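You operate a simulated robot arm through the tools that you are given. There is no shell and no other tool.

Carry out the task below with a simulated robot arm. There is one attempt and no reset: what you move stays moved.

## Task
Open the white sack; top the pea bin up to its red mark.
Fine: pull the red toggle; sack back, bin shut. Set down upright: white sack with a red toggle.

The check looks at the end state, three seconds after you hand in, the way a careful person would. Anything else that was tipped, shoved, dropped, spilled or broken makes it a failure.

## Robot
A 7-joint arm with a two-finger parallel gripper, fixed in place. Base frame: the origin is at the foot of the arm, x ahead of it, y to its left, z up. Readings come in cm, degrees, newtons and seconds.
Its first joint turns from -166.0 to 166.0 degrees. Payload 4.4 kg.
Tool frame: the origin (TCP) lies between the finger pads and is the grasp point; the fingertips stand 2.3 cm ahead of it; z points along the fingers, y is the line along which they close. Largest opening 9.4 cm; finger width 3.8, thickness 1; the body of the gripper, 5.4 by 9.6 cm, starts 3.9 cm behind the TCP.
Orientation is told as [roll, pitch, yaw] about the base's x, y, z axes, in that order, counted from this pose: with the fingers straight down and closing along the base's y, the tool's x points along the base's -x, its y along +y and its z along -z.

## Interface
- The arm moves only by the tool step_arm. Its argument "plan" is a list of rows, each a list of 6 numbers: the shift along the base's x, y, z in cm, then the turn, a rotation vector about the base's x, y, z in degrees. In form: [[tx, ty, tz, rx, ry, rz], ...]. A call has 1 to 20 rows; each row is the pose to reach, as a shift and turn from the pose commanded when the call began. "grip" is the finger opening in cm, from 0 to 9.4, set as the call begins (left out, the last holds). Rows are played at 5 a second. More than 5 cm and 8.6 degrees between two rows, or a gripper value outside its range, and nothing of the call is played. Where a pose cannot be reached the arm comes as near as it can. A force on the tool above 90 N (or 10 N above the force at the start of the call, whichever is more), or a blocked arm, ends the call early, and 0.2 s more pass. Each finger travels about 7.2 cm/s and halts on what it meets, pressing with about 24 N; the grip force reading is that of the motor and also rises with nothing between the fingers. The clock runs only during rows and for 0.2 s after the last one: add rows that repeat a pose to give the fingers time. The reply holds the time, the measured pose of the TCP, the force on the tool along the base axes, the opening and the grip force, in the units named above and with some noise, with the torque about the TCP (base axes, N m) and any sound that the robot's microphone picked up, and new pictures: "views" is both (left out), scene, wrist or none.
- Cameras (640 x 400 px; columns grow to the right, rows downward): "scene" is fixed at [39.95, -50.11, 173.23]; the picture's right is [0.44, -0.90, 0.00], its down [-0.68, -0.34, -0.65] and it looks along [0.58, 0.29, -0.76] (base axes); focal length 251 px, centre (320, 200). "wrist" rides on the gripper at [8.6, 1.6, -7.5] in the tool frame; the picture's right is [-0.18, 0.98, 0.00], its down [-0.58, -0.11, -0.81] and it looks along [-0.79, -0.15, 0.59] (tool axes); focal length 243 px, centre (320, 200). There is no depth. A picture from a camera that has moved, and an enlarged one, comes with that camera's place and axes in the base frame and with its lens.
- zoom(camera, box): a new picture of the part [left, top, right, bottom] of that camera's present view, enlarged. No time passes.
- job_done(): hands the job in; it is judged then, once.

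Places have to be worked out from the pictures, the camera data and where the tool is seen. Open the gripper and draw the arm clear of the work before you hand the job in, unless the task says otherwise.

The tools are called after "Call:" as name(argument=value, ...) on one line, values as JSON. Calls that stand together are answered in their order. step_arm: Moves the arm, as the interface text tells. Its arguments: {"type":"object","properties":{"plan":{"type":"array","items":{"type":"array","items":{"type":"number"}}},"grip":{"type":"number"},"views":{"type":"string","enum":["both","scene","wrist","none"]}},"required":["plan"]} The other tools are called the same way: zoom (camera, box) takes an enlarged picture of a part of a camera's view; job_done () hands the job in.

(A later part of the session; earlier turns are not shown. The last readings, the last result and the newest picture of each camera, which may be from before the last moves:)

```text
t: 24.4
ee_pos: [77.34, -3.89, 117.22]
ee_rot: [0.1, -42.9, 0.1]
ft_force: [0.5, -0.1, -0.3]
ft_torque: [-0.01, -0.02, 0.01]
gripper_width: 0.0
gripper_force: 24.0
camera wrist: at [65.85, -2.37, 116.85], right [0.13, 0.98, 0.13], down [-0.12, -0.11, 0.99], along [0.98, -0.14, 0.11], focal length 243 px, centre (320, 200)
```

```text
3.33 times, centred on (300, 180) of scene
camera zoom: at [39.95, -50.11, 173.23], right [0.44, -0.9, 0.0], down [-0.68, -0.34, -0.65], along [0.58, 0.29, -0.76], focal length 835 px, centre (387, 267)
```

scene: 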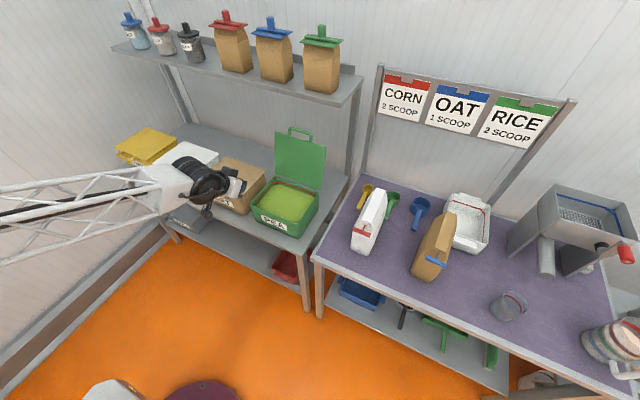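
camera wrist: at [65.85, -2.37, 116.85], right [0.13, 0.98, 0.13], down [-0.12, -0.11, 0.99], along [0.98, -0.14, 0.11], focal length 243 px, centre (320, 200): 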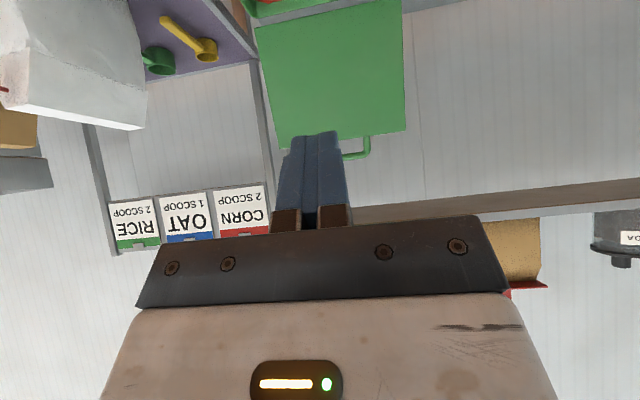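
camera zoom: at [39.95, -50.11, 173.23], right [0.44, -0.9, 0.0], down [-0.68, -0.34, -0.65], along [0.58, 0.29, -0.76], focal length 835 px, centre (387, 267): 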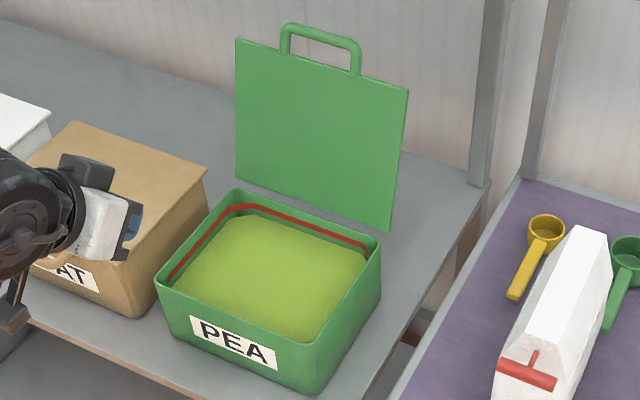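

The lid stays open and the bin hasn't shifted. Next is the toggle: I'll retreat to free space in front of the purple table while levelling the tool to horizontal.

Call:
step_arm(plan=[[-1.5, -3.6, -0.5, 0, -4.7, 0], [-3, -7.2, -1, 0, -9.4, 0], [-4.5, -10.8, -1.5, 0, -14.1, 0], [-6, -14.4, -2, 0, -18.8, 0], [-7.5, -18, -2.5, 0, -23.5, 0], [-9, -21.6, -3, 0, -28.2, 0], [-10.5, -25.2, -3.5, 0, -32.9, 0], [-12, -28.8, -4, 0, -37.6, 0], [-13.5, -32.4, -4.5, 0, -42.3, 0], [-15, -36, -5, 0, -47, 0], [-15, -36, -5, 0, -47, 0]], grip=9.4)

```text
t: 27.1
ee_pos: [63.52, -36.88, 114.1]
ee_rot: [-132.4, -88.4, 135.2]
ft_force: [-0.6, 0.2, 0.1]
ft_torque: [0.0, -0.01, 0.02]
gripper_width: 9.4
gripper_force: 0.1
stopped in row 11: the arm was blocked; the commanded pose is now the measured one
camera wrist: at [56.29, -35.8, 105.36], right [-0.05, 0.99, 0.16], down [-0.81, -0.14, 0.57], along [0.58, -0.1, 0.81], focal length 243 px, centre (320, 200)
```

scene: 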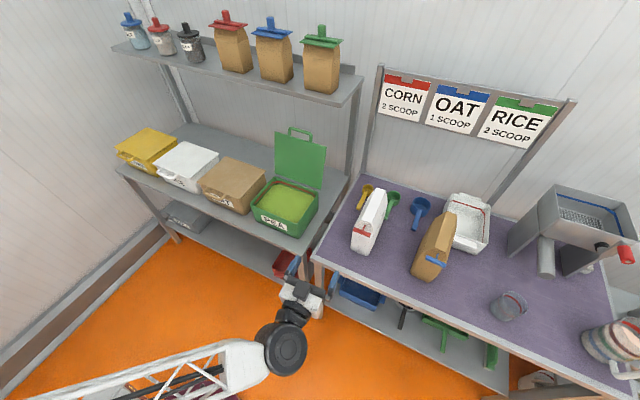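
wrist: 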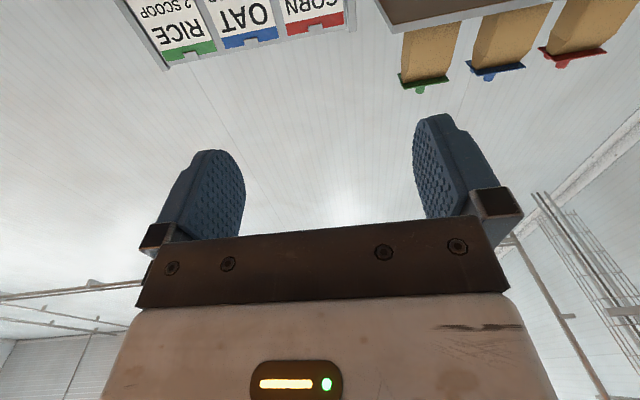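

The arm reports a block right at the fully horizontal pose, likely a joint limit. I'll ease the pitch back about 10° and then test rolling about the tool axis.

Call:
step_arm(plan=[[0, -0.5, 0, 0, 3.5, 0], [0, -1, 0, 0, 7, 0], [0, -1.5, 0, 0, 10, 0], [0, -1.5, 0, 0, 10, 0]], grip=9.4)

```text
t: 28.2
ee_pos: [64.6, -35.72, 115.78]
ee_rot: [-11.3, -81.8, 16.3]
ft_force: [-0.7, -0.3, -0.4]
ft_torque: [0.01, -0.01, 0.04]
gripper_width: 9.41
gripper_force: 0.2
stopped in row 4: the arm was blocked; the commanded pose is now the measured one
camera wrist: at [56.02, -35.06, 108.23], right [-0.06, 0.99, 0.15], down [-0.71, -0.15, 0.69], along [0.71, -0.07, 0.71], focal length 243 px, centre (320, 200)
```

scene: 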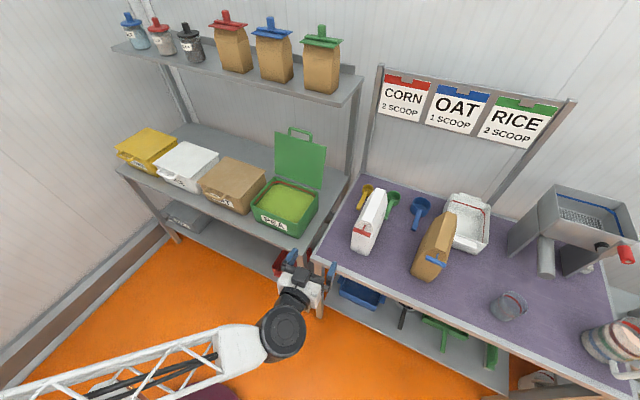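
wrist: 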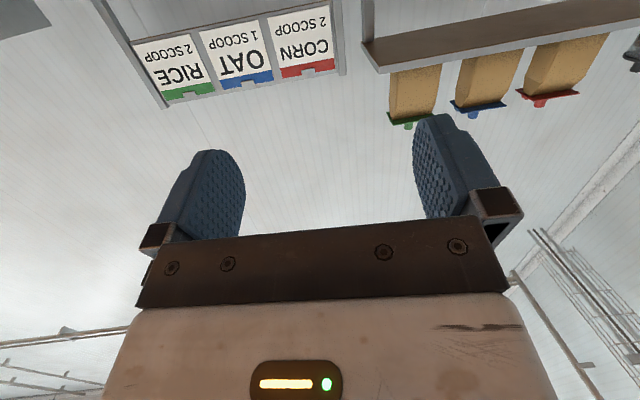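

It seems the arm is too folded this close in; I'll extend outward a little (still in front of the table and above it) to free it.

Call:
step_arm(plan=[[1.5, -1, 0.5, 0, 0, 0], [3, -2, 1, 0, 0, 0], [4.5, -2.5, 1.5, 0, 0, 0], [6, -3, 2, 0, 0, 0], [6, -3, 2, 0, 0, 0]], grip=9.4)

```text
t: 29.4
ee_pos: [70.71, -38.31, 117.9]
ee_rot: [-12.5, -81.9, 17.6]
ft_force: [0.0, -0.9, -1.1]
ft_torque: [0.03, -0.03, 0.01]
gripper_width: 9.42
gripper_force: 0.0
camera wrist: at [62.07, -37.84, 110.46], right [-0.06, 0.99, 0.15], down [-0.71, -0.15, 0.69], along [0.7, -0.06, 0.71], focal length 243 px, centre (320, 200)
```

scene: 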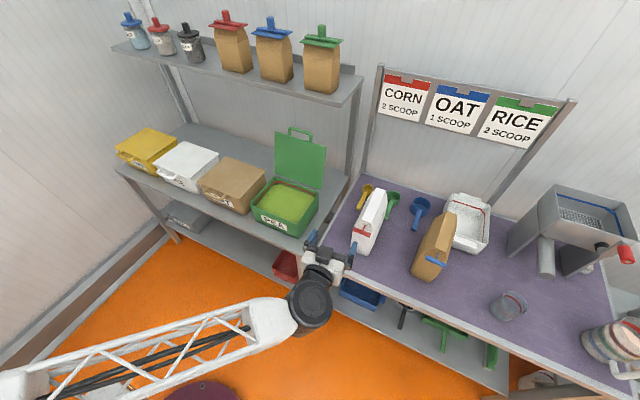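
wrist: 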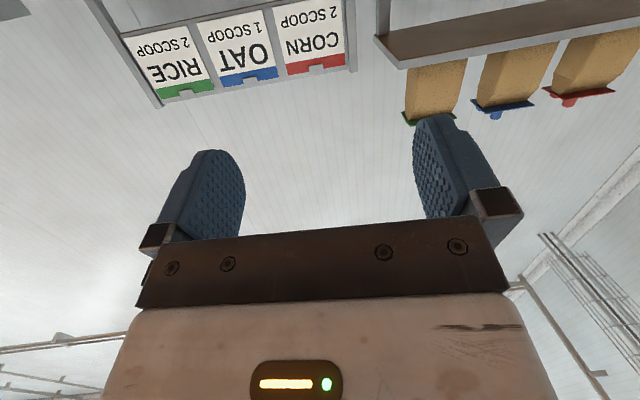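

The arm is free now, with the tool nearly horizontal. I'll roll it 90° about its own axis so the fingers close vertically on the T-bar, with the camera on the left.

Call:
step_arm(plan=[[0, 0, 0, 5.9, 0.51, -0.83], [0, 0, 0, 11.8, 1.03, -1.65], [0, 0, 0, 17.7, 1.54, -2.48], [0, 0, 0, 23.7, 2.05, -3.3], [0, 0, 0, 29.6, 2.57, -4.13], [0, 0, 0, 35.5, 3.08, -4.96], [0, 0, 0, 41.4, 3.6, -5.79], [0, 0, 0, 47.3, 4.1, -6.6], [0, 0, 0, 53.2, 4.6, -7.4], [0, 0, 0, 59.1, 5.1, -8.3], [0, 0, 0, 65, 5.65, -9.1], [0, 0, 0, 71, 6.2, -9.9], [0, 0, 0, 76.9, 6.7, -10.7], [0, 0, 0, 82.8, 7.2, -11.6], [0, 0, 0, 88.7, 7.7, -12.4], [0, 0, 0, 88.7, 7.7, -12.4]], grip=9.4)

```text
t: 32.9
ee_pos: [70.62, -38.27, 118.17]
ee_rot: [82.0, -1.8, -84.2]
ft_force: [-0.5, -0.1, 0.2]
ft_torque: [-0.01, 0.01, 0.03]
gripper_width: 9.4
gripper_force: 0.0
camera wrist: at [62.74, -30.35, 120.54], right [0.15, -0.14, 0.98], down [-0.75, -0.66, 0.02], along [0.64, -0.74, -0.2], focal length 243 px, centre (320, 200)
```

scene: 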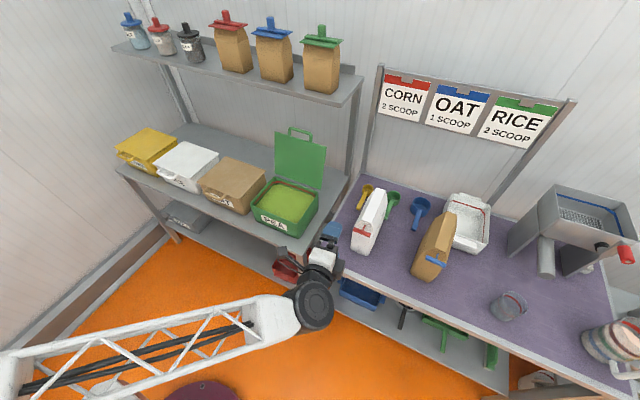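
wrist: 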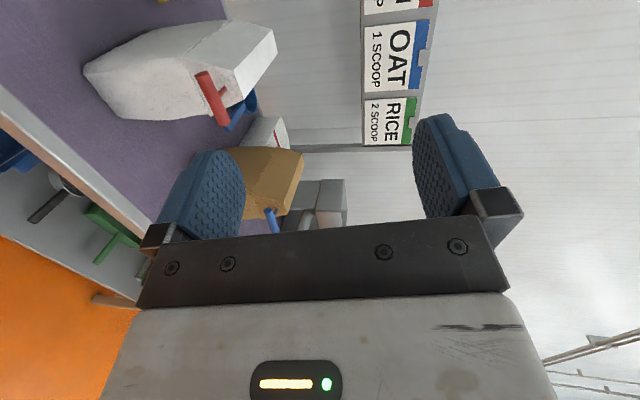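

Now I have a side view of the sack (image right = up); zooming in to measure it and the toggle.

Call:
zoom(camera="wrist", box=[60, 0, 300, 160])

Call:
zoom(camera="scene", box=[310, 170, 400, 270])

```text
2.50 times, centred on (180, 80) of wrist
camera zoom: at [62.74, -30.35, 120.54], right [0.15, -0.14, 0.98], down [-0.75, -0.66, 0.02], along [0.64, -0.74, -0.2], focal length 606 px, centre (670, 500)
```

zoom: 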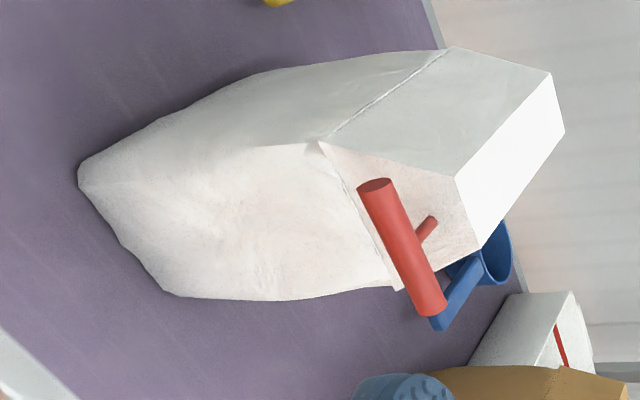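

```text
4.00 times, centred on (355, 220) of scene
camera zoom: at [39.95, -50.11, 173.23], right [0.44, -0.9, 0.0], down [-0.68, -0.34, -0.65], along [0.58, 0.29, -0.76], focal length 1002 px, centre (180, 120)
```

zoom: 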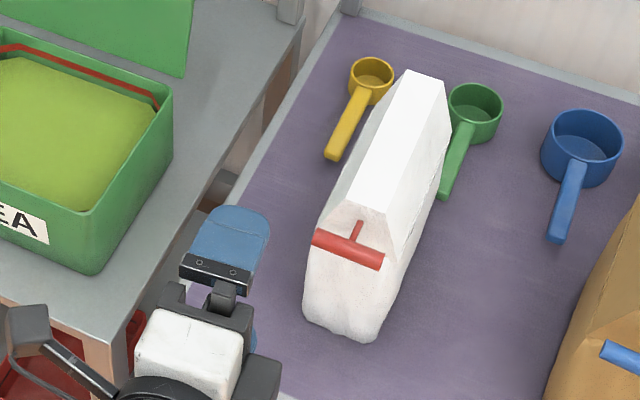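

The toggle bar spans y −39..−44.8 at x≈87.8, z≈102.4. I'll close the fingers to about 4 cm, square the yaw, and approach to just in front of the bar.

Call:
step_arm(plan=[[1.9, -0.7, -3.1, 0, 0, -1], [3.8, -1.4, -6.2, 0, 0, -2], [5.6, -2.1, -9.4, 0, 0, -3], [7.5, -2.9, -12.5, 0, 0, -4], [9.4, -3.6, -15.6, 0, 0, -5], [9.4, -3.6, -15.6, 0, 0, -5], [9.4, -3.6, -15.6, 0, 0, -5]], grip=4)

Call:
zoom(camera="wrist", box=[120, 60, 520, 260])

Call:
zoom(camera="scene", box=[310, 170, 400, 270])

```text
t: 34.5
ee_pos: [79.91, -42.53, 102.11]
ee_rot: [81.7, -1.6, -89.6]
ft_force: [0.1, 0.1, -0.2]
ft_torque: [0.0, -0.02, -0.05]
gripper_width: 4.01
gripper_force: 0.0
camera wrist: at [72.78, -33.84, 104.5], right [0.14, -0.16, 0.98], down [-0.81, -0.59, 0.02], along [0.57, -0.8, -0.21], focal length 243 px, centre (320, 200)
```

scene: 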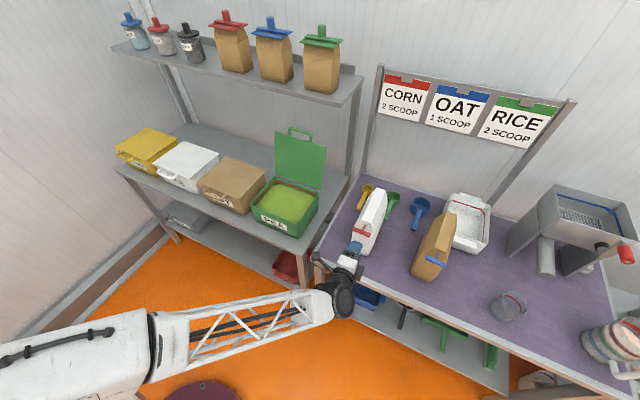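
wrist: 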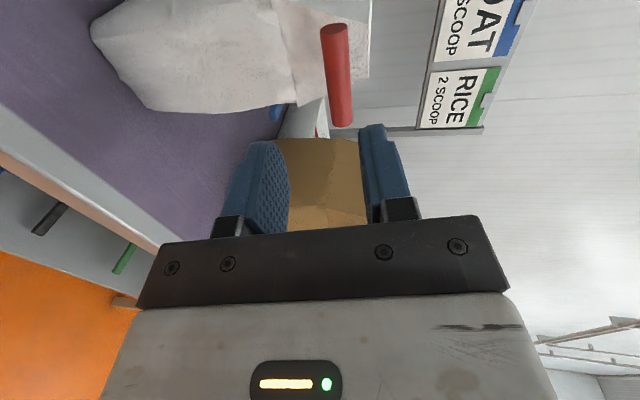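

```text
1.60 times, centred on (320, 160) of wrist
camera zoom: at [72.78, -33.84, 104.5], right [0.14, -0.16, 0.98], down [-0.81, -0.59, 0.02], along [0.57, -0.8, -0.21], focal length 388 px, centre (320, 264)
```

zoom: 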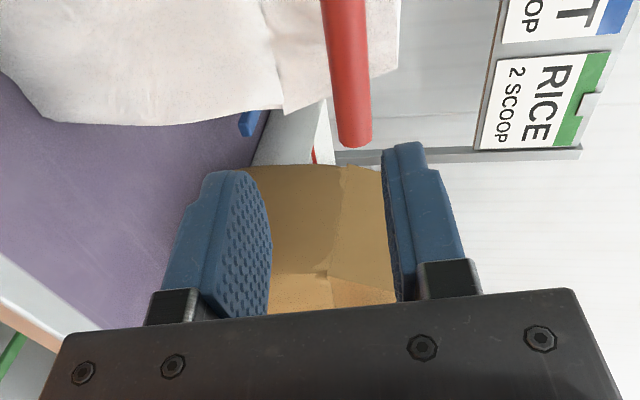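

```text
4.00 times, centred on (355, 220) of scene
camera zoom: at [39.95, -50.11, 173.23], right [0.44, -0.9, 0.0], down [-0.68, -0.34, -0.65], along [0.58, 0.29, -0.76], focal length 1002 px, centre (180, 120)
```

zoom: 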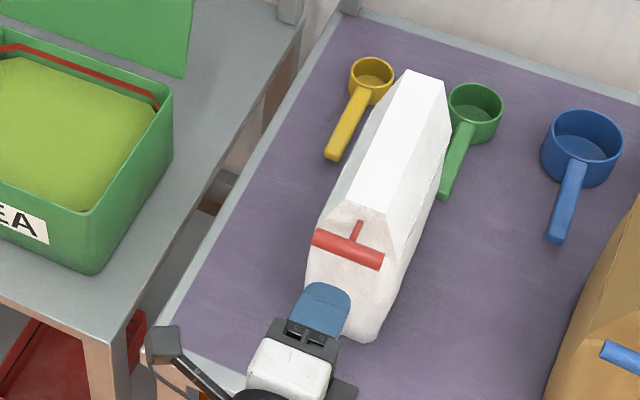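

The bar is aligned with the finger gap (z≈102.2). I'll advance 7 cm so the fingers straddle it, keeping short of the sack's face.

Call:
step_arm(plan=[[1.2, 0.1, 0, 0, 0, 0], [2.4, 0.2, 0.1, 0, 0, 0], [3.6, 0.3, 0.1, 0, 0, 0], [4.8, 0.4, 0.2, 0, 0, 0], [6, 0.5, 0.2, 0, 0, 0], [6.9, 0.5, 0.2, 0, 0, 0], [6.9, 0.5, 0.2, 0, 0, 0]], grip=4)

Call:
zoom(camera="wrist", box=[120, 60, 520, 260])

Call:
zoom(camera="scene", box=[330, 170, 400, 270])

```text
t: 36.0
ee_pos: [86.87, -41.92, 102.38]
ee_rot: [81.8, -1.6, -89.6]
ft_force: [-0.5, -0.1, -0.8]
ft_torque: [0.01, -0.01, -0.01]
gripper_width: 3.99
gripper_force: 0.0
camera wrist: at [79.74, -33.31, 104.73], right [0.14, -0.16, 0.98], down [-0.81, -0.59, 0.02], along [0.57, -0.8, -0.21], focal length 243 px, centre (320, 200)
```

scene: 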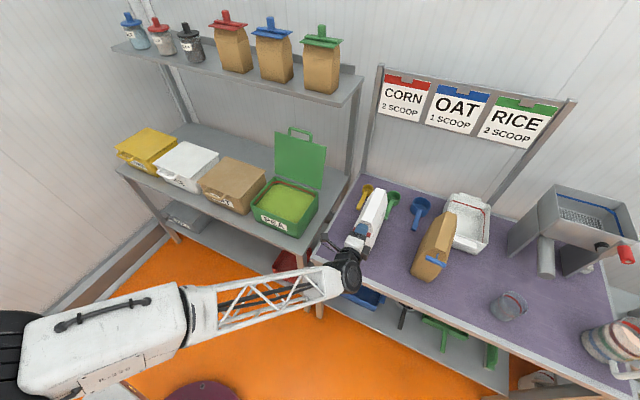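
wrist: 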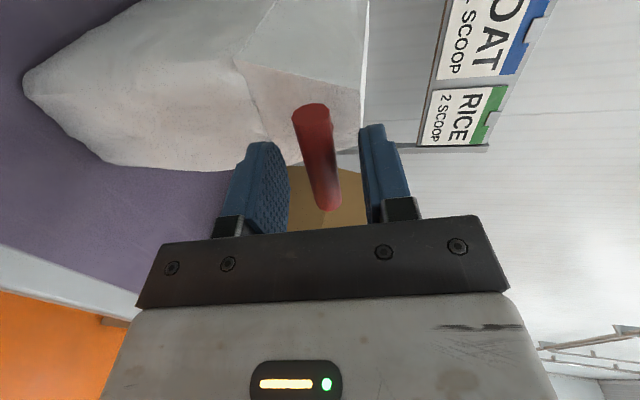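

```text
1.60 times, centred on (320, 160) of wrist
camera zoom: at [79.74, -33.31, 104.73], right [0.14, -0.16, 0.98], down [-0.81, -0.59, 0.02], along [0.57, -0.8, -0.21], focal length 388 px, centre (320, 264)
```

zoom: 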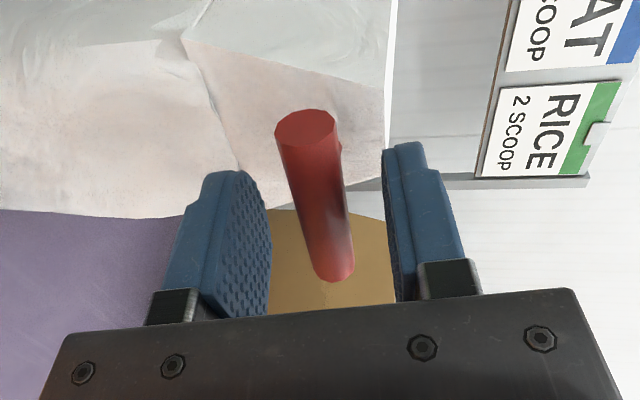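

```text
4.00 times, centred on (365, 220) of scene
camera zoom: at [39.95, -50.11, 173.23], right [0.44, -0.9, 0.0], down [-0.68, -0.34, -0.65], along [0.58, 0.29, -0.76], focal length 1002 px, centre (140, 120)
```

zoom: 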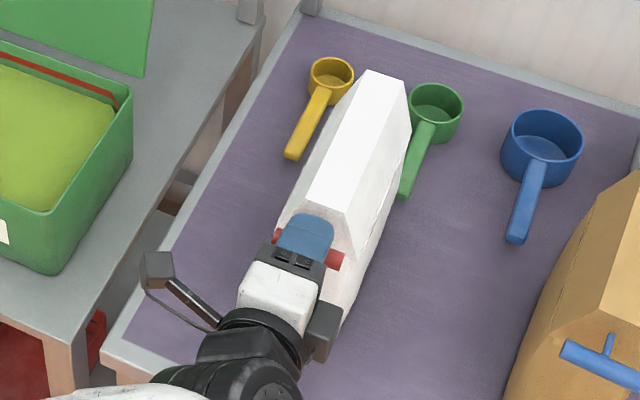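

The bar sits between the pads. Closing on it.

Call:
step_arm(plan=[[0, 0, 0, 0, 0, 0], [0, 0, 0, 0, 0, 0], [0, 0, 0, 0, 0, 0], [0, 0, 0, 0, 0, 0]], grip=0)

Call:
zoom(camera="wrist", box=[120, 60, 520, 260])

```text
t: 37.0
ee_pos: [86.83, -42.0, 102.39]
ee_rot: [81.8, -1.5, -89.5]
ft_force: [0.2, 2.3, 5.0]
ft_torque: [0.95, -0.04, -0.06]
gripper_width: 1.51
gripper_force: 23.8
camera wrist: at [79.73, -33.32, 104.78], right [0.14, -0.16, 0.98], down [-0.81, -0.59, 0.02], along [0.57, -0.8, -0.21], focal length 243 px, centre (320, 200)
```

scene: 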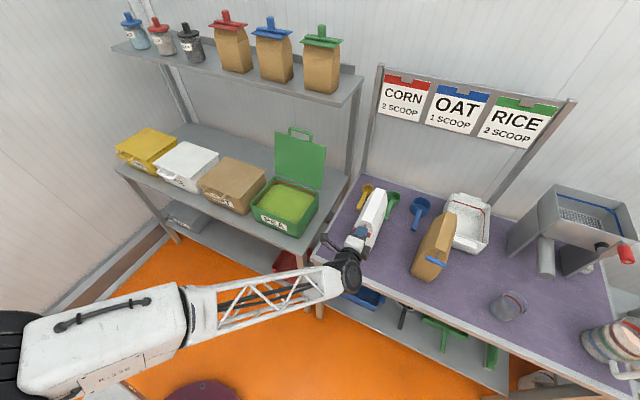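
wrist: 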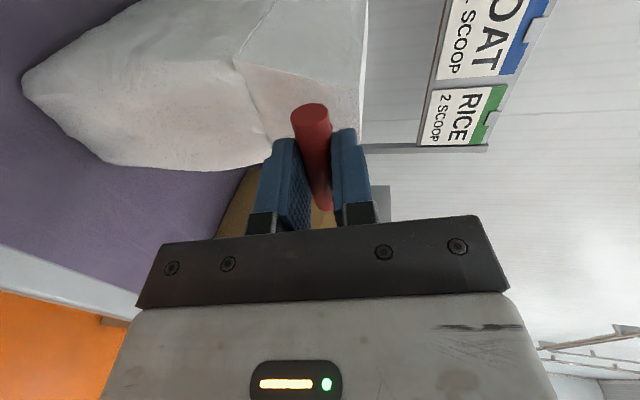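

```text
1.60 times, centred on (320, 160) of wrist
camera zoom: at [79.73, -33.32, 104.78], right [0.14, -0.16, 0.98], down [-0.81, -0.59, 0.02], along [0.57, -0.8, -0.21], focal length 388 px, centre (320, 264)
```

zoom: 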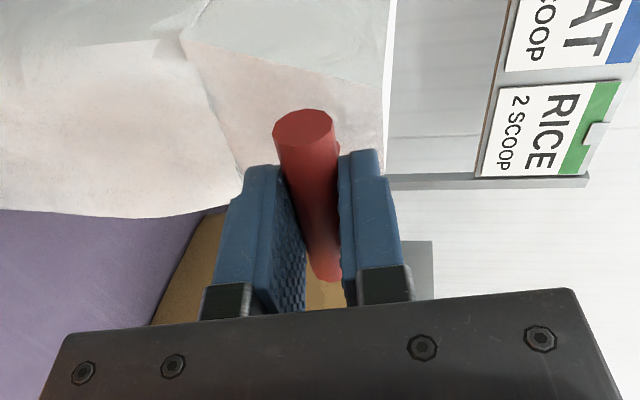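

The bar is held (opening 1.5 cm). I'll pull back gently in small steps and watch the force and the sack.

Call:
step_arm(plan=[[-0.2, 0, 0.1, 0, 0, 0], [-0.4, 0, 0.1, 0, 0, 0], [-0.6, 0, 0.1, 0, 0, 0], [-0.6, 0, 0.1, 0, 0, 0]], grip=0)

Call:
zoom(camera="wrist", box=[0, 0, 400, 240])

```text
t: 38.0
ee_pos: [86.17, -41.88, 102.4]
ee_rot: [81.8, -1.6, -89.6]
ft_force: [0.1, 3.5, 0.2]
ft_torque: [0.84, 0.03, 0.65]
gripper_width: 1.45
gripper_force: 24.3
camera wrist: at [79.1, -33.33, 104.85], right [0.14, -0.16, 0.98], down [-0.81, -0.59, 0.02], along [0.57, -0.8, -0.21], focal length 243 px, centre (320, 200)
```

scene: 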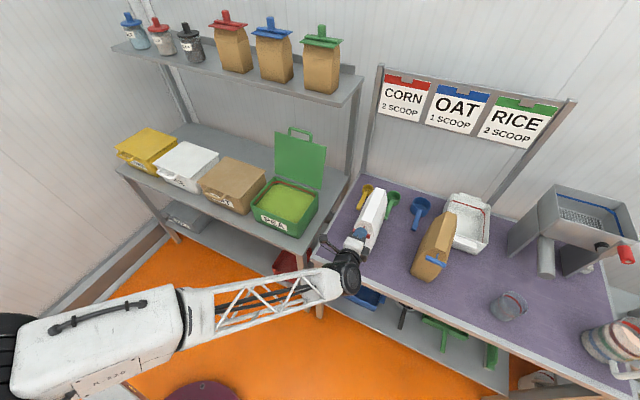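
wrist: 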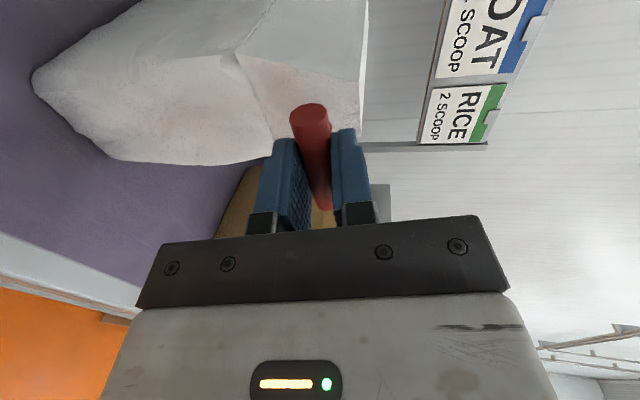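

```text
1.60 times, centred on (200, 120) of wrist
camera zoom: at [79.1, -33.33, 104.85], right [0.14, -0.16, 0.98], down [-0.81, -0.59, 0.02], along [0.57, -0.8, -0.21], focal length 388 px, centre (512, 328)
```

zoom: 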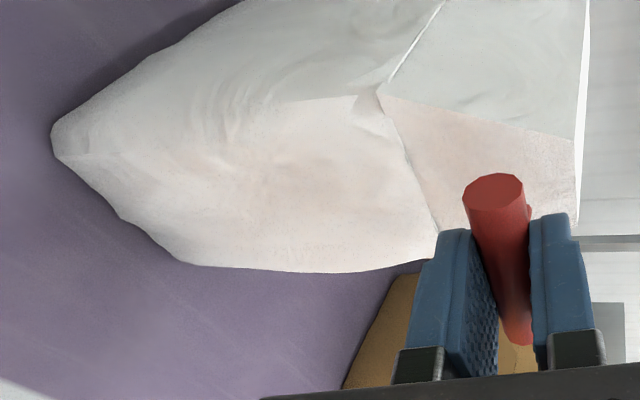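

The sack hasn't moved and the toggle follows the gripper with little force. I'll keep pulling.

Call:
step_arm(plan=[[-0.4, 0, 0, 0, 0, 0], [-0.8, 0, 0, 0, 0, 0], [-1.2, 0, 0, 0, 0, 0], [-1.6, 0, 0, 0, 0, 0], [-2, 0, 0, 0, 0, 0], [-2, 0, 0, 0, 0, 0]], grip=0)

Call:
zoom(camera="wrist", box=[0, 0, 400, 240])

Call:
zoom(camera="scene", box=[330, 170, 400, 270])

```text
t: 39.5
ee_pos: [84.12, -41.97, 102.39]
ee_rot: [81.8, -1.6, -89.7]
ft_force: [0.3, 1.5, -0.6]
ft_torque: [0.75, 0.01, 0.13]
gripper_width: 1.48
gripper_force: 23.7
camera wrist: at [77.09, -33.35, 104.85], right [0.14, -0.16, 0.98], down [-0.81, -0.59, 0.02], along [0.57, -0.8, -0.21], focal length 243 px, centre (320, 200)
```

scene: 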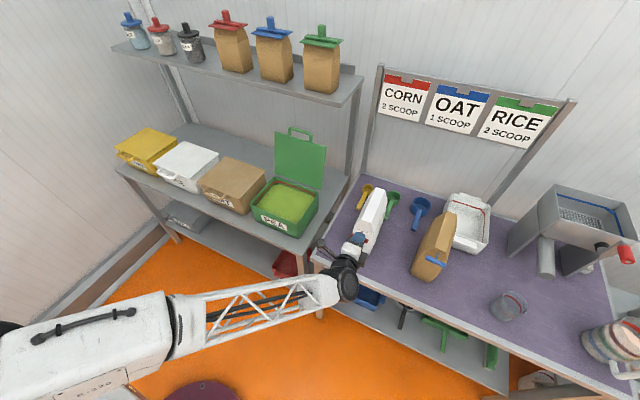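
wrist: 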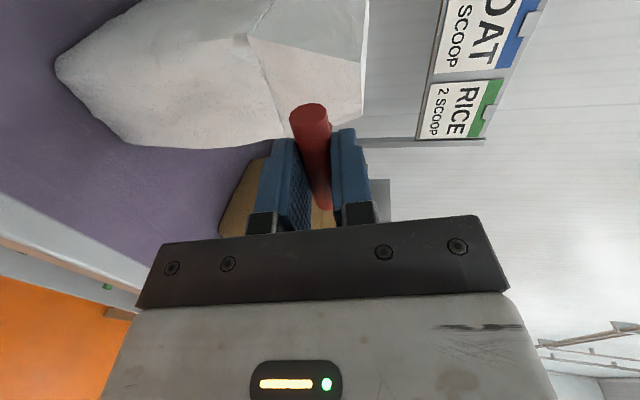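

```text
1.60 times, centred on (200, 120) of wrist
camera zoom: at [77.09, -33.35, 104.85], right [0.14, -0.16, 0.98], down [-0.81, -0.59, 0.02], along [0.57, -0.8, -0.21], focal length 388 px, centre (512, 328)
```

zoom: 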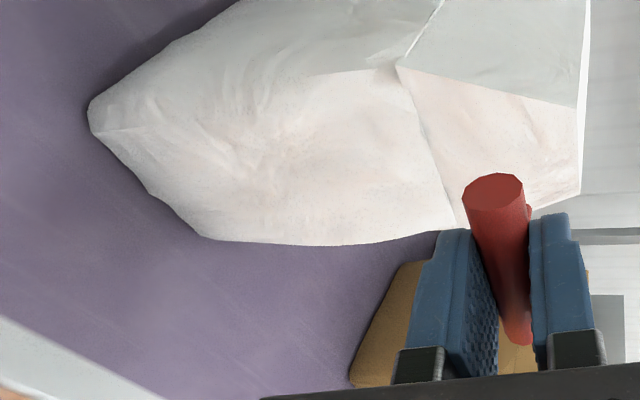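

```text
4.00 times, centred on (365, 220) of scene
camera zoom: at [39.95, -50.11, 173.23], right [0.44, -0.9, 0.0], down [-0.68, -0.34, -0.65], along [0.58, 0.29, -0.76], focal length 1002 px, centre (140, 120)
```

zoom: 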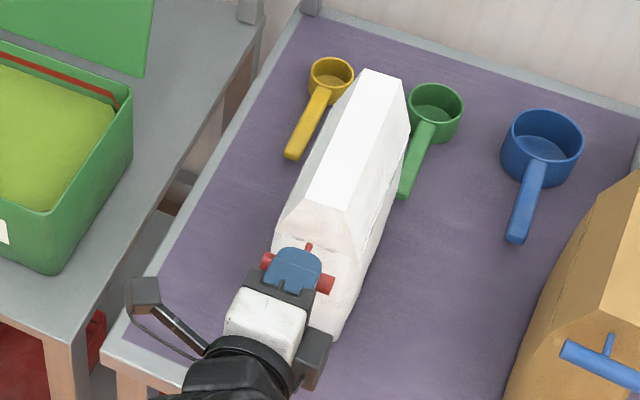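

The stem is drawing out while the sack stays put. Continuing the pull.

Call:
step_arm(plan=[[-0.5, 0, 0, 0, 0, 0], [-1, 0, 0, 0, 0, 0], [-1.5, 0, 0, 0, 0, 0], [-2, 0, 0, 0, 0, 0], [-2.5, 0, 0, 0, 0, 0], [-3, 0, 0, 0, 0, 0], [-3, 0, 0, 0, 0, 0]], grip=0)

Call:
zoom(camera="wrist", box=[0, 0, 400, 240])

Call:
zoom(camera="scene", box=[330, 170, 400, 270])

```text
t: 41.0
ee_pos: [81.22, -42.05, 102.46]
ee_rot: [81.7, -1.6, -89.7]
ft_force: [0.6, -0.4, 3.6]
ft_torque: [0.56, -0.05, -0.13]
gripper_width: 1.47
gripper_force: 24.1
camera wrist: at [74.07, -33.34, 104.85], right [0.14, -0.16, 0.98], down [-0.81, -0.59, 0.02], along [0.57, -0.8, -0.21], focal length 243 px, centre (320, 200)
```

scene: 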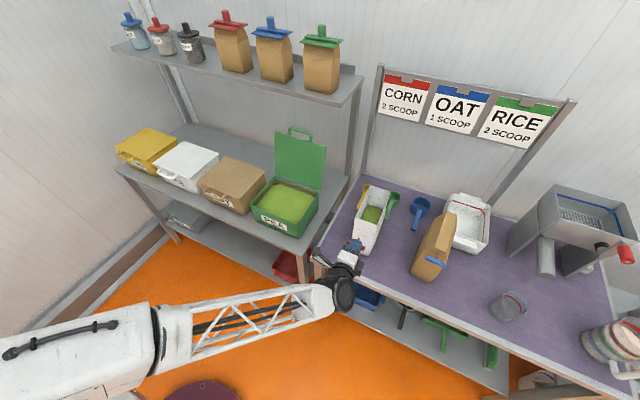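
wrist: 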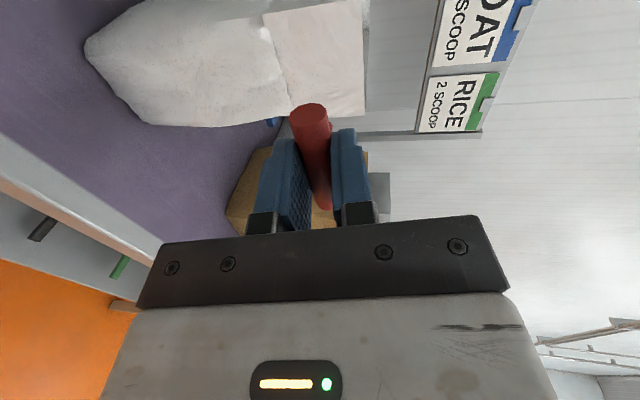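

```text
1.60 times, centred on (200, 120) of wrist
camera zoom: at [74.07, -33.34, 104.85], right [0.14, -0.16, 0.98], down [-0.81, -0.59, 0.02], along [0.57, -0.8, -0.21], focal length 388 px, centre (512, 328)
```

zoom: 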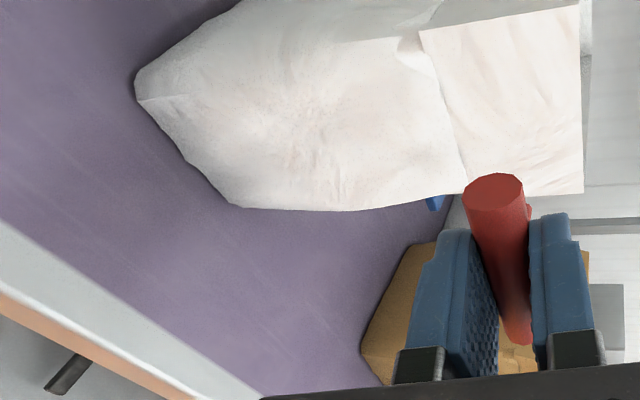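

```text
4.00 times, centred on (365, 220) of scene
camera zoom: at [39.95, -50.11, 173.23], right [0.44, -0.9, 0.0], down [-0.68, -0.34, -0.65], along [0.58, 0.29, -0.76], focal length 1002 px, centre (140, 120)
```

zoom: 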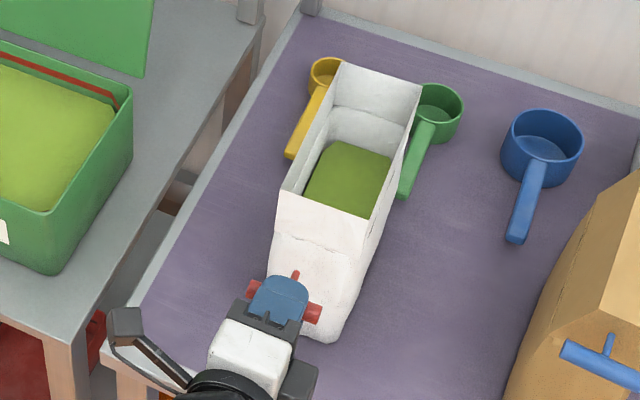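

The sack is open: its mouth is a rectangle with the peas inside, and the toggle has come free in the fingers. I'll lay it on the purple table in the gap between the two sacks, starting by backing off and tilting the tool down.

Call:
step_arm(plan=[[-2, -0.5, 0, 0, 0, 0], [-4, -1.5, 0, 0, 4, 0], [-6, -3, 0, 0, 8, 0], [-7.5, -5, 0, 0, 12, 0], [-8, -7, -1, 0, 16, 0], [-8.5, -9, -2, 0, 20, 0], [-9, -11, -3, 0, 24, 0], [-9, -12, -4, 0, 28, 0], [-9, -13, -6, 0, 32, 0], [-9, -13, -8, 0, 37, 0], [-9, -13, -8, 0, 37, 0]], grip=0)

Call:
zoom(camera="wrist", box=[120, 60, 520, 260])

Call:
zoom(camera="scene", box=[330, 170, 430, 300])

```text
t: 43.5
ee_pos: [72.12, -54.93, 94.3]
ee_rot: [44.7, -1.1, -88.8]
ft_force: [-1.7, -1.2, 1.4]
ft_torque: [-0.25, -0.23, -0.17]
gripper_width: 1.49
gripper_force: 23.3
camera wrist: at [68.05, -46.29, 100.62], right [0.7, -0.16, 0.69], down [-0.63, -0.59, 0.51], along [0.33, -0.8, -0.51], focal length 243 px, centre (320, 200)
```

scene: 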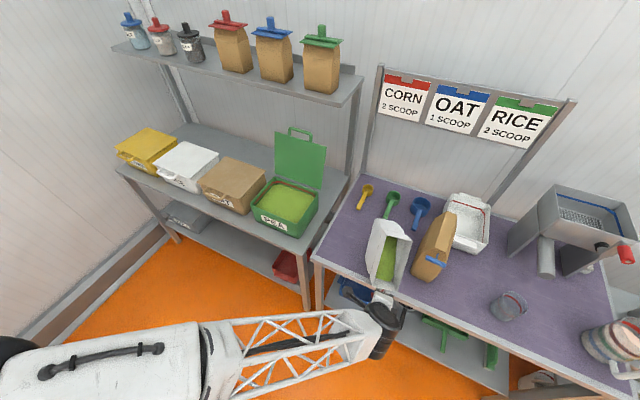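
wrist: 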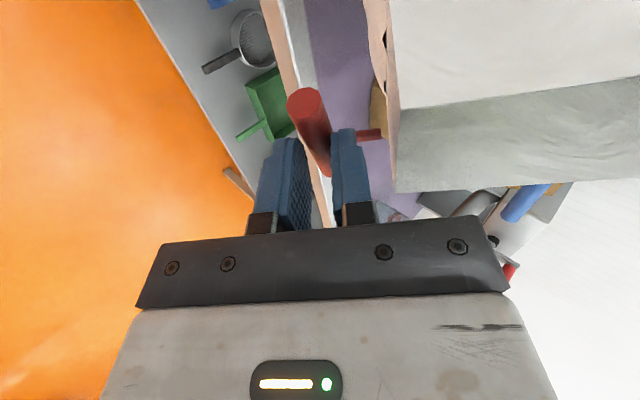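

```text
1.60 times, centred on (320, 160) of wrist
camera zoom: at [68.05, -46.29, 100.62], right [0.7, -0.16, 0.69], down [-0.63, -0.59, 0.51], along [0.33, -0.8, -0.51], focal length 388 px, centre (320, 264)
```

zoom: 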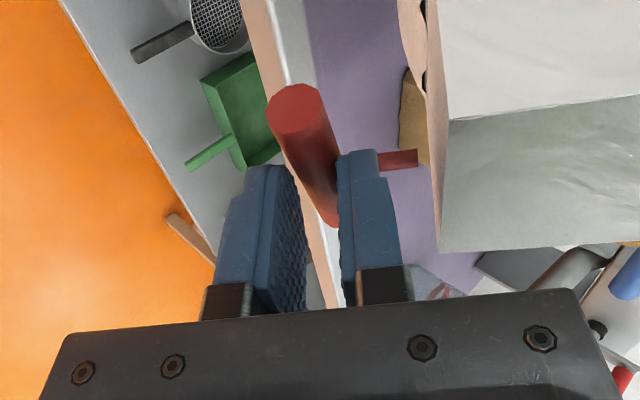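

```text
3.08 times, centred on (380, 235) of scene
camera zoom: at [39.95, -50.11, 173.23], right [0.44, -0.9, 0.0], down [-0.68, -0.34, -0.65], along [0.58, 0.29, -0.76], focal length 771 px, centre (135, 92)
```

zoom: 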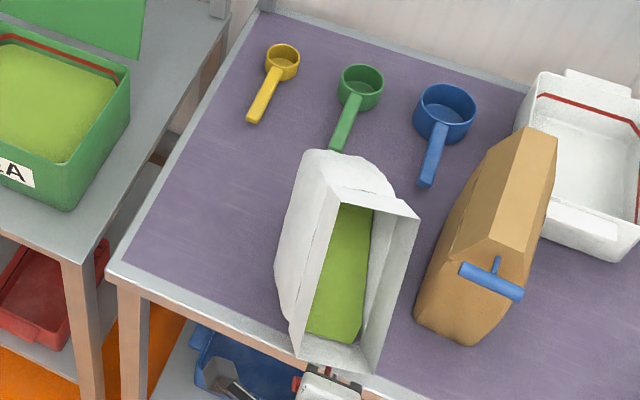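

Something is off: the sack has followed the toggle and now leans toward the table edge, so the toggle is still tethered to it. Before doing anything I'll look closely.

Call:
zoom(camera="scene", box=[350, 210, 420, 310])

Call:
zoom(camera="wrist", box=[240, 0, 640, 240])

```text
4.00 times, centred on (385, 260) of scene
camera zoom: at [39.95, -50.11, 173.23], right [0.44, -0.9, 0.0], down [-0.68, -0.34, -0.65], along [0.58, 0.29, -0.76], focal length 1002 px, centre (60, -40)
```

zoom: 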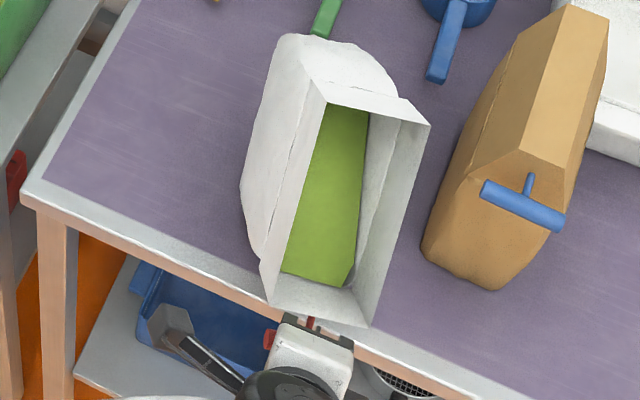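

```text
1.60 times, centred on (440, 120) of wrist
camera zoom: at [68.05, -46.29, 100.62], right [0.7, -0.16, 0.69], down [-0.63, -0.59, 0.51], along [0.33, -0.8, -0.51], focal length 388 px, centre (128, 328)
```

zoom: 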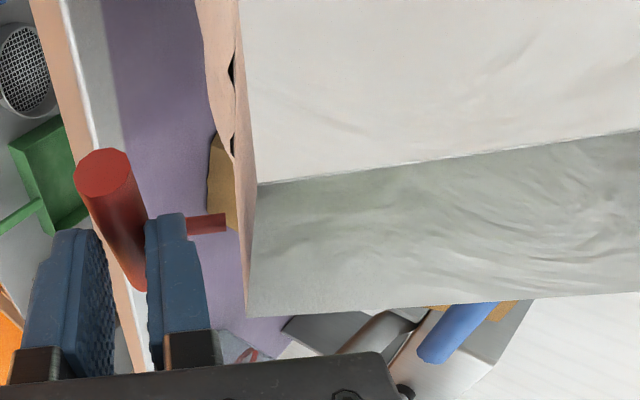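

The toggle is still hinged to the sack: the sack has tipped about 30° forward about its front-bottom edge (x≈94), and nothing looks spilled. I'll bring the toggle back up and forward along the reverse arc to right it, keeping y fixed.

Call:
step_arm(plan=[[0.8, 0, 0.9, 0, -3.7, 0], [1.6, 0, 1.8, 0, -7.4, 0], [2.5, 0, 2.7, 0, -11.1, 0], [3.4, 0, 3.6, 0, -14.8, 0], [4.3, 0, 4.5, 0, -18.5, 0], [5.2, 0, 5.3, 0, -22.2, 0], [5.2, 0, 5.3, 0, -22.2, 0]], grip=0)

Call:
zoom(camera="scene", box=[350, 190, 420, 290])

```text
t: 45.0
ee_pos: [77.41, -55.0, 99.72]
ee_rot: [67.1, -1.4, -89.2]
ft_force: [0.1, 0.4, 0.2]
ft_torque: [-0.01, 0.02, 0.03]
gripper_width: 0.0
gripper_force: 24.0
camera wrist: at [71.18, -46.31, 103.86], right [0.39, -0.16, 0.91], down [-0.78, -0.59, 0.23], along [0.5, -0.8, -0.35], focal length 243 px, centre (320, 200)
```

scene: 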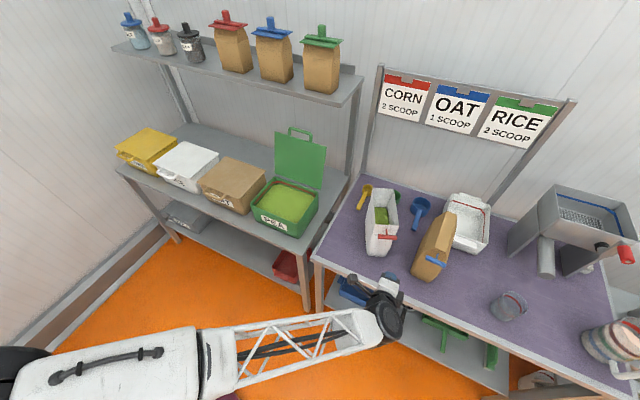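
wrist: 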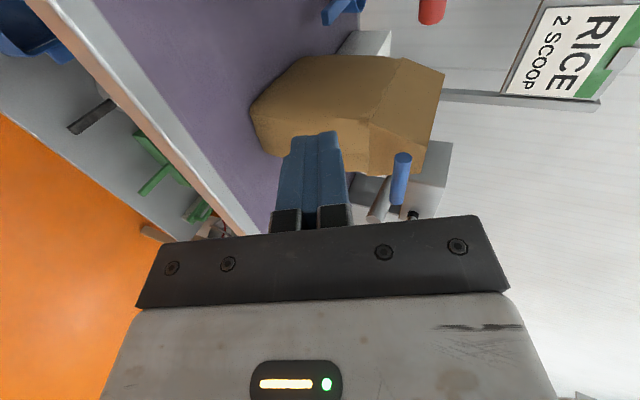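

```text
4.00 times, centred on (385, 240) of scene
camera zoom: at [39.95, -50.11, 173.23], right [0.44, -0.9, 0.0], down [-0.68, -0.34, -0.65], along [0.58, 0.29, -0.76], focal length 1002 px, centre (60, 40)
```

zoom: 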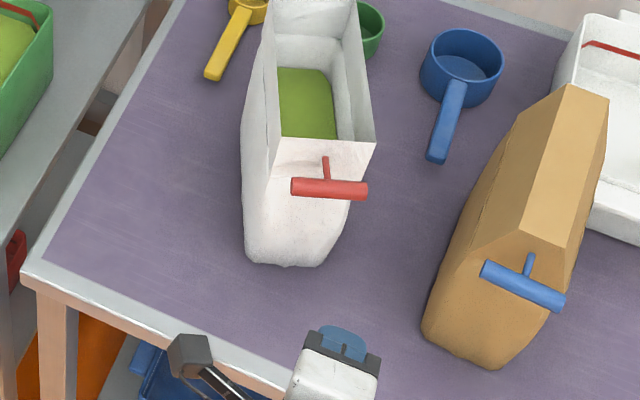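

The bar slipped out and the sack rocked back upright on its own, with the toggle still attached. Checking the whole purple table for anything disturbed or spilled.

Call:
zoom(camera="scene", box=[340, 170, 440, 270])

Call:
zoom(camera="scene", box=[360, 170, 410, 215])

Call:
zoom(camera="scene", box=[260, 230, 520, 400])

```text
4.00 times, centred on (390, 220) of scene
camera zoom: at [39.95, -50.11, 173.23], right [0.44, -0.9, 0.0], down [-0.68, -0.34, -0.65], along [0.58, 0.29, -0.76], focal length 1002 px, centre (40, 120)
```

zoom: 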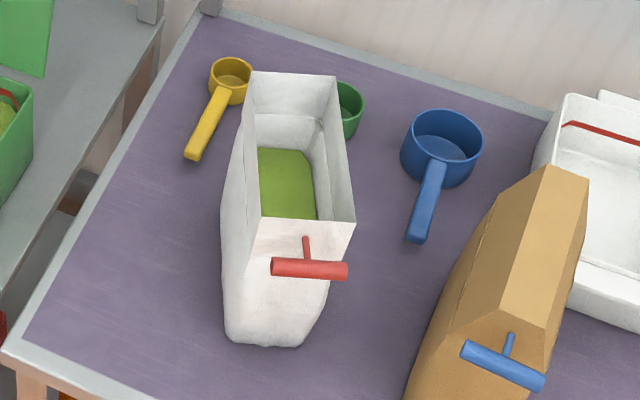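

```text
8.89 times, centred on (385, 192) of scene
camera zoom: at [39.95, -50.11, 173.23], right [0.44, -0.9, 0.0], down [-0.68, -0.34, -0.65], along [0.58, 0.29, -0.76], focal length 2228 px, centre (-258, 267)
```

zoom: 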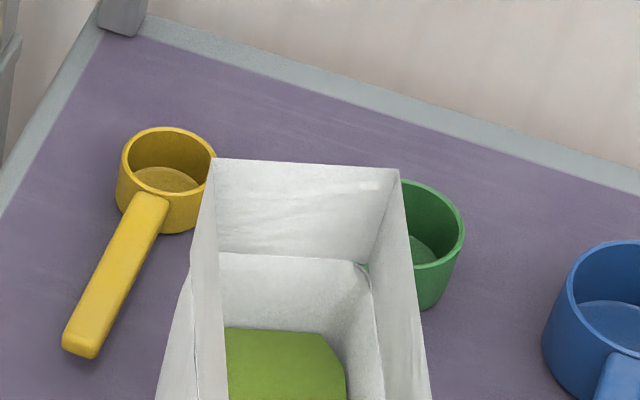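

```text
2.35 times, centred on (390, 315) of scene
camera zoom: at [39.95, -50.11, 173.23], right [0.44, -0.9, 0.0], down [-0.68, -0.34, -0.65], along [0.58, 0.29, -0.76], focal length 590 px, centre (155, -71)
```

zoom: 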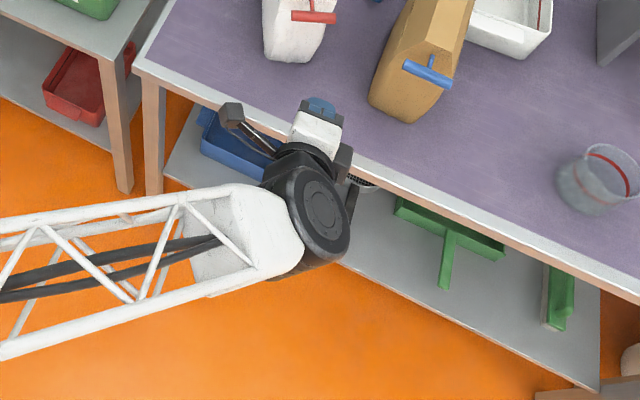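

Nothing else moved (scoops match their earlier pixels) and nothing is spilled. The sack now stands upright about 6 cm to the right, yawed about 20°. I'll roll the tool back, rise, and tilt it down so the wrist camera can measure the sack.

Call:
step_arm(plan=[[-1, 0.5, 1, -5.5, 0, 2.3], [-2, 1, 2, -11, 0, 4.7], [-3, 1.5, 3, -16.6, 0, 7], [-4, 2, 4, -22.1, 0, 9.4], [-5, 2.5, 5, -27.6, 0, 11.7], [-6, 3, 6, -33.1, 0, 14], [-7, 3.5, 7, -38.6, 0, 16.4], [-7, 4, 8, -44.2, 0, 18.7], [-7, 4.5, 9, -49.7, 0, 21], [-7, 5, 10, -55.2, 0, 23.4], [-7, 5, 11, -60.7, 0, 25.7], [-7, 5, 12, -66.2, 0, 28], [-7, 5, 12, -71.8, 0, 30.4], [-7, 5, 12, -77.3, 0, 32.7], [-7, 5, 12, -82.8, 0, 35], [-7, 5, 12, -82.8, 0, 35]], grip=9.4, views="scene")

Call:
step_arm(plan=[[0, 0, 0, 0, 6, 0], [0, 0, 0, 0, 12, 0], [0, 0, 0, 0, 18, 0], [0, 0, 0, 0, 24, 0], [0, 0, 0, 0, 30, 0], [0, 0, 0, 0, 36, 0], [0, 0, 0, 0, 42, 0], [0, 0, 0, 0, 48, 0], [0, 0, 0, 0, 48, 0]], grip=9.4)

```text
t: 47.5
ee_pos: [76.05, -44.91, 98.89]
ee_rot: [41.4, -50.2, -41.3]
ft_force: [-0.6, 0.5, -0.5]
ft_torque: [0.01, 0.02, 0.02]
gripper_width: 9.42
gripper_force: 0.0
stopped in row 12: the arm was blocked; the commanded pose is now the measured one
```

scene: 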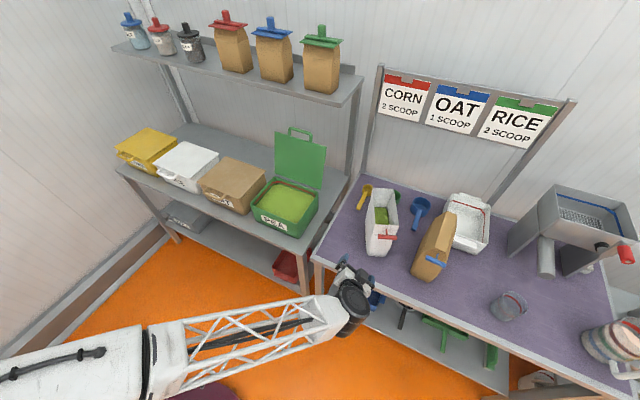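

```text
t: 49.5
ee_pos: [75.45, -45.72, 98.98]
ee_rot: [11.2, -9.1, -25.6]
ft_force: [0.8, -0.5, 0.5]
ft_torque: [0.01, -0.04, 0.01]
gripper_width: 9.4
gripper_force: 0.1
camera wrist: at [66.82, -41.4, 105.22], right [0.55, 0.8, 0.22], down [0.29, -0.43, 0.85], along [0.78, -0.41, -0.47], focal length 243 px, centre (320, 200)
```

scene: 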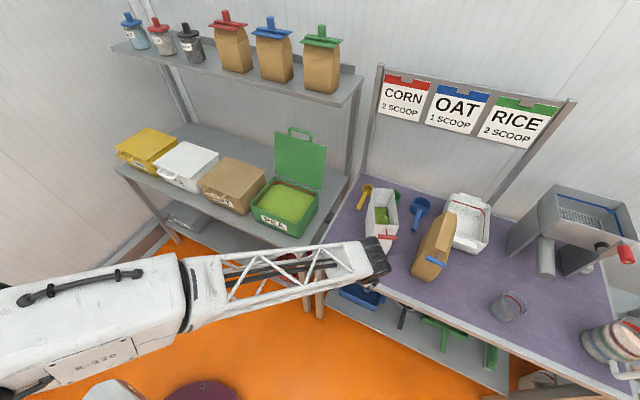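
wrist: 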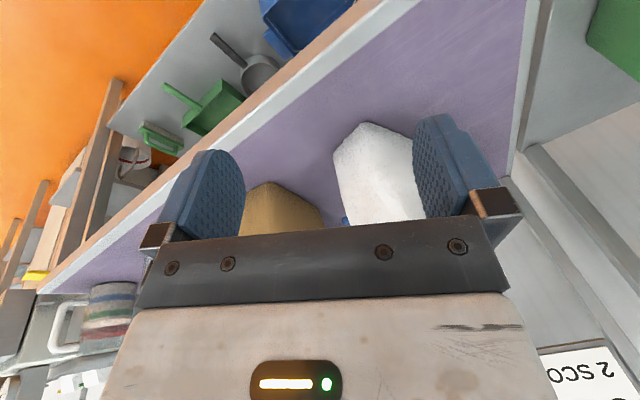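

The arm's wrist has limits in those raised, level poses, so I'll use steeper tool pitches. First I'll level the tool to straight down and rise, then yaw to face along the sack.

Call:
step_arm(plan=[[-1, 0, 4, -1.5, 3.2, 0], [-2, -1, 8, -3.1, 6.5, 0], [-3, -3, 11, -4.6, 9.8, 0], [-3.5, -6, 13, -6.2, 13, 0], [-3.5, -6, 13, -6.2, 13, 0]], grip=9.4, views="none")

Call:
step_arm(plan=[[0, -0.5, 0, 0, 0, 5.9], [0, -1, 0, 0, 0, 11.8], [0, -1.5, 0, 0, 0, 17.7], [0, -2, 0, 0, 0, 23.6], [0, -3, 0, 0, 0, 29.5], [0, -4, 0, 0, 0, 35.4], [0, -5, 0, 0, 0, 41.3], [0, -6, 0, 0, 0, 47.1], [0, -6, 0, 0, 0, 47.1]], grip=9.4)

```text
t: 50.7
ee_pos: [72.02, -51.65, 112.12]
ee_rot: [0.1, -0.1, -24.7]
ft_force: [-0.1, -0.1, 0.9]
ft_torque: [0.03, 0.03, 0.0]
gripper_width: 9.44
gripper_force: 0.2
```

```text
t: 52.7
ee_pos: [72.04, -57.71, 112.11]
ee_rot: [0.1, -0.1, 22.5]
ft_force: [-0.4, 0.9, -0.1]
ft_torque: [0.01, -0.02, 0.0]
gripper_width: 9.41
gripper_force: 0.0
camera wrist: at [63.46, -59.55, 119.57], right [-0.21, 0.98, 0.0], down [0.58, 0.12, 0.81], along [0.79, 0.17, -0.59], focal length 243 px, centre (320, 200)
```

scene: 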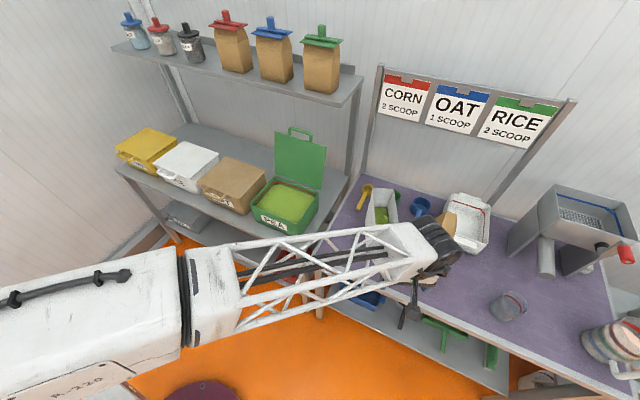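
wrist: 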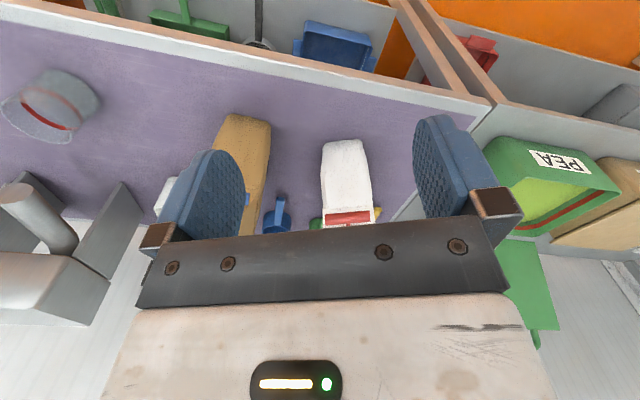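

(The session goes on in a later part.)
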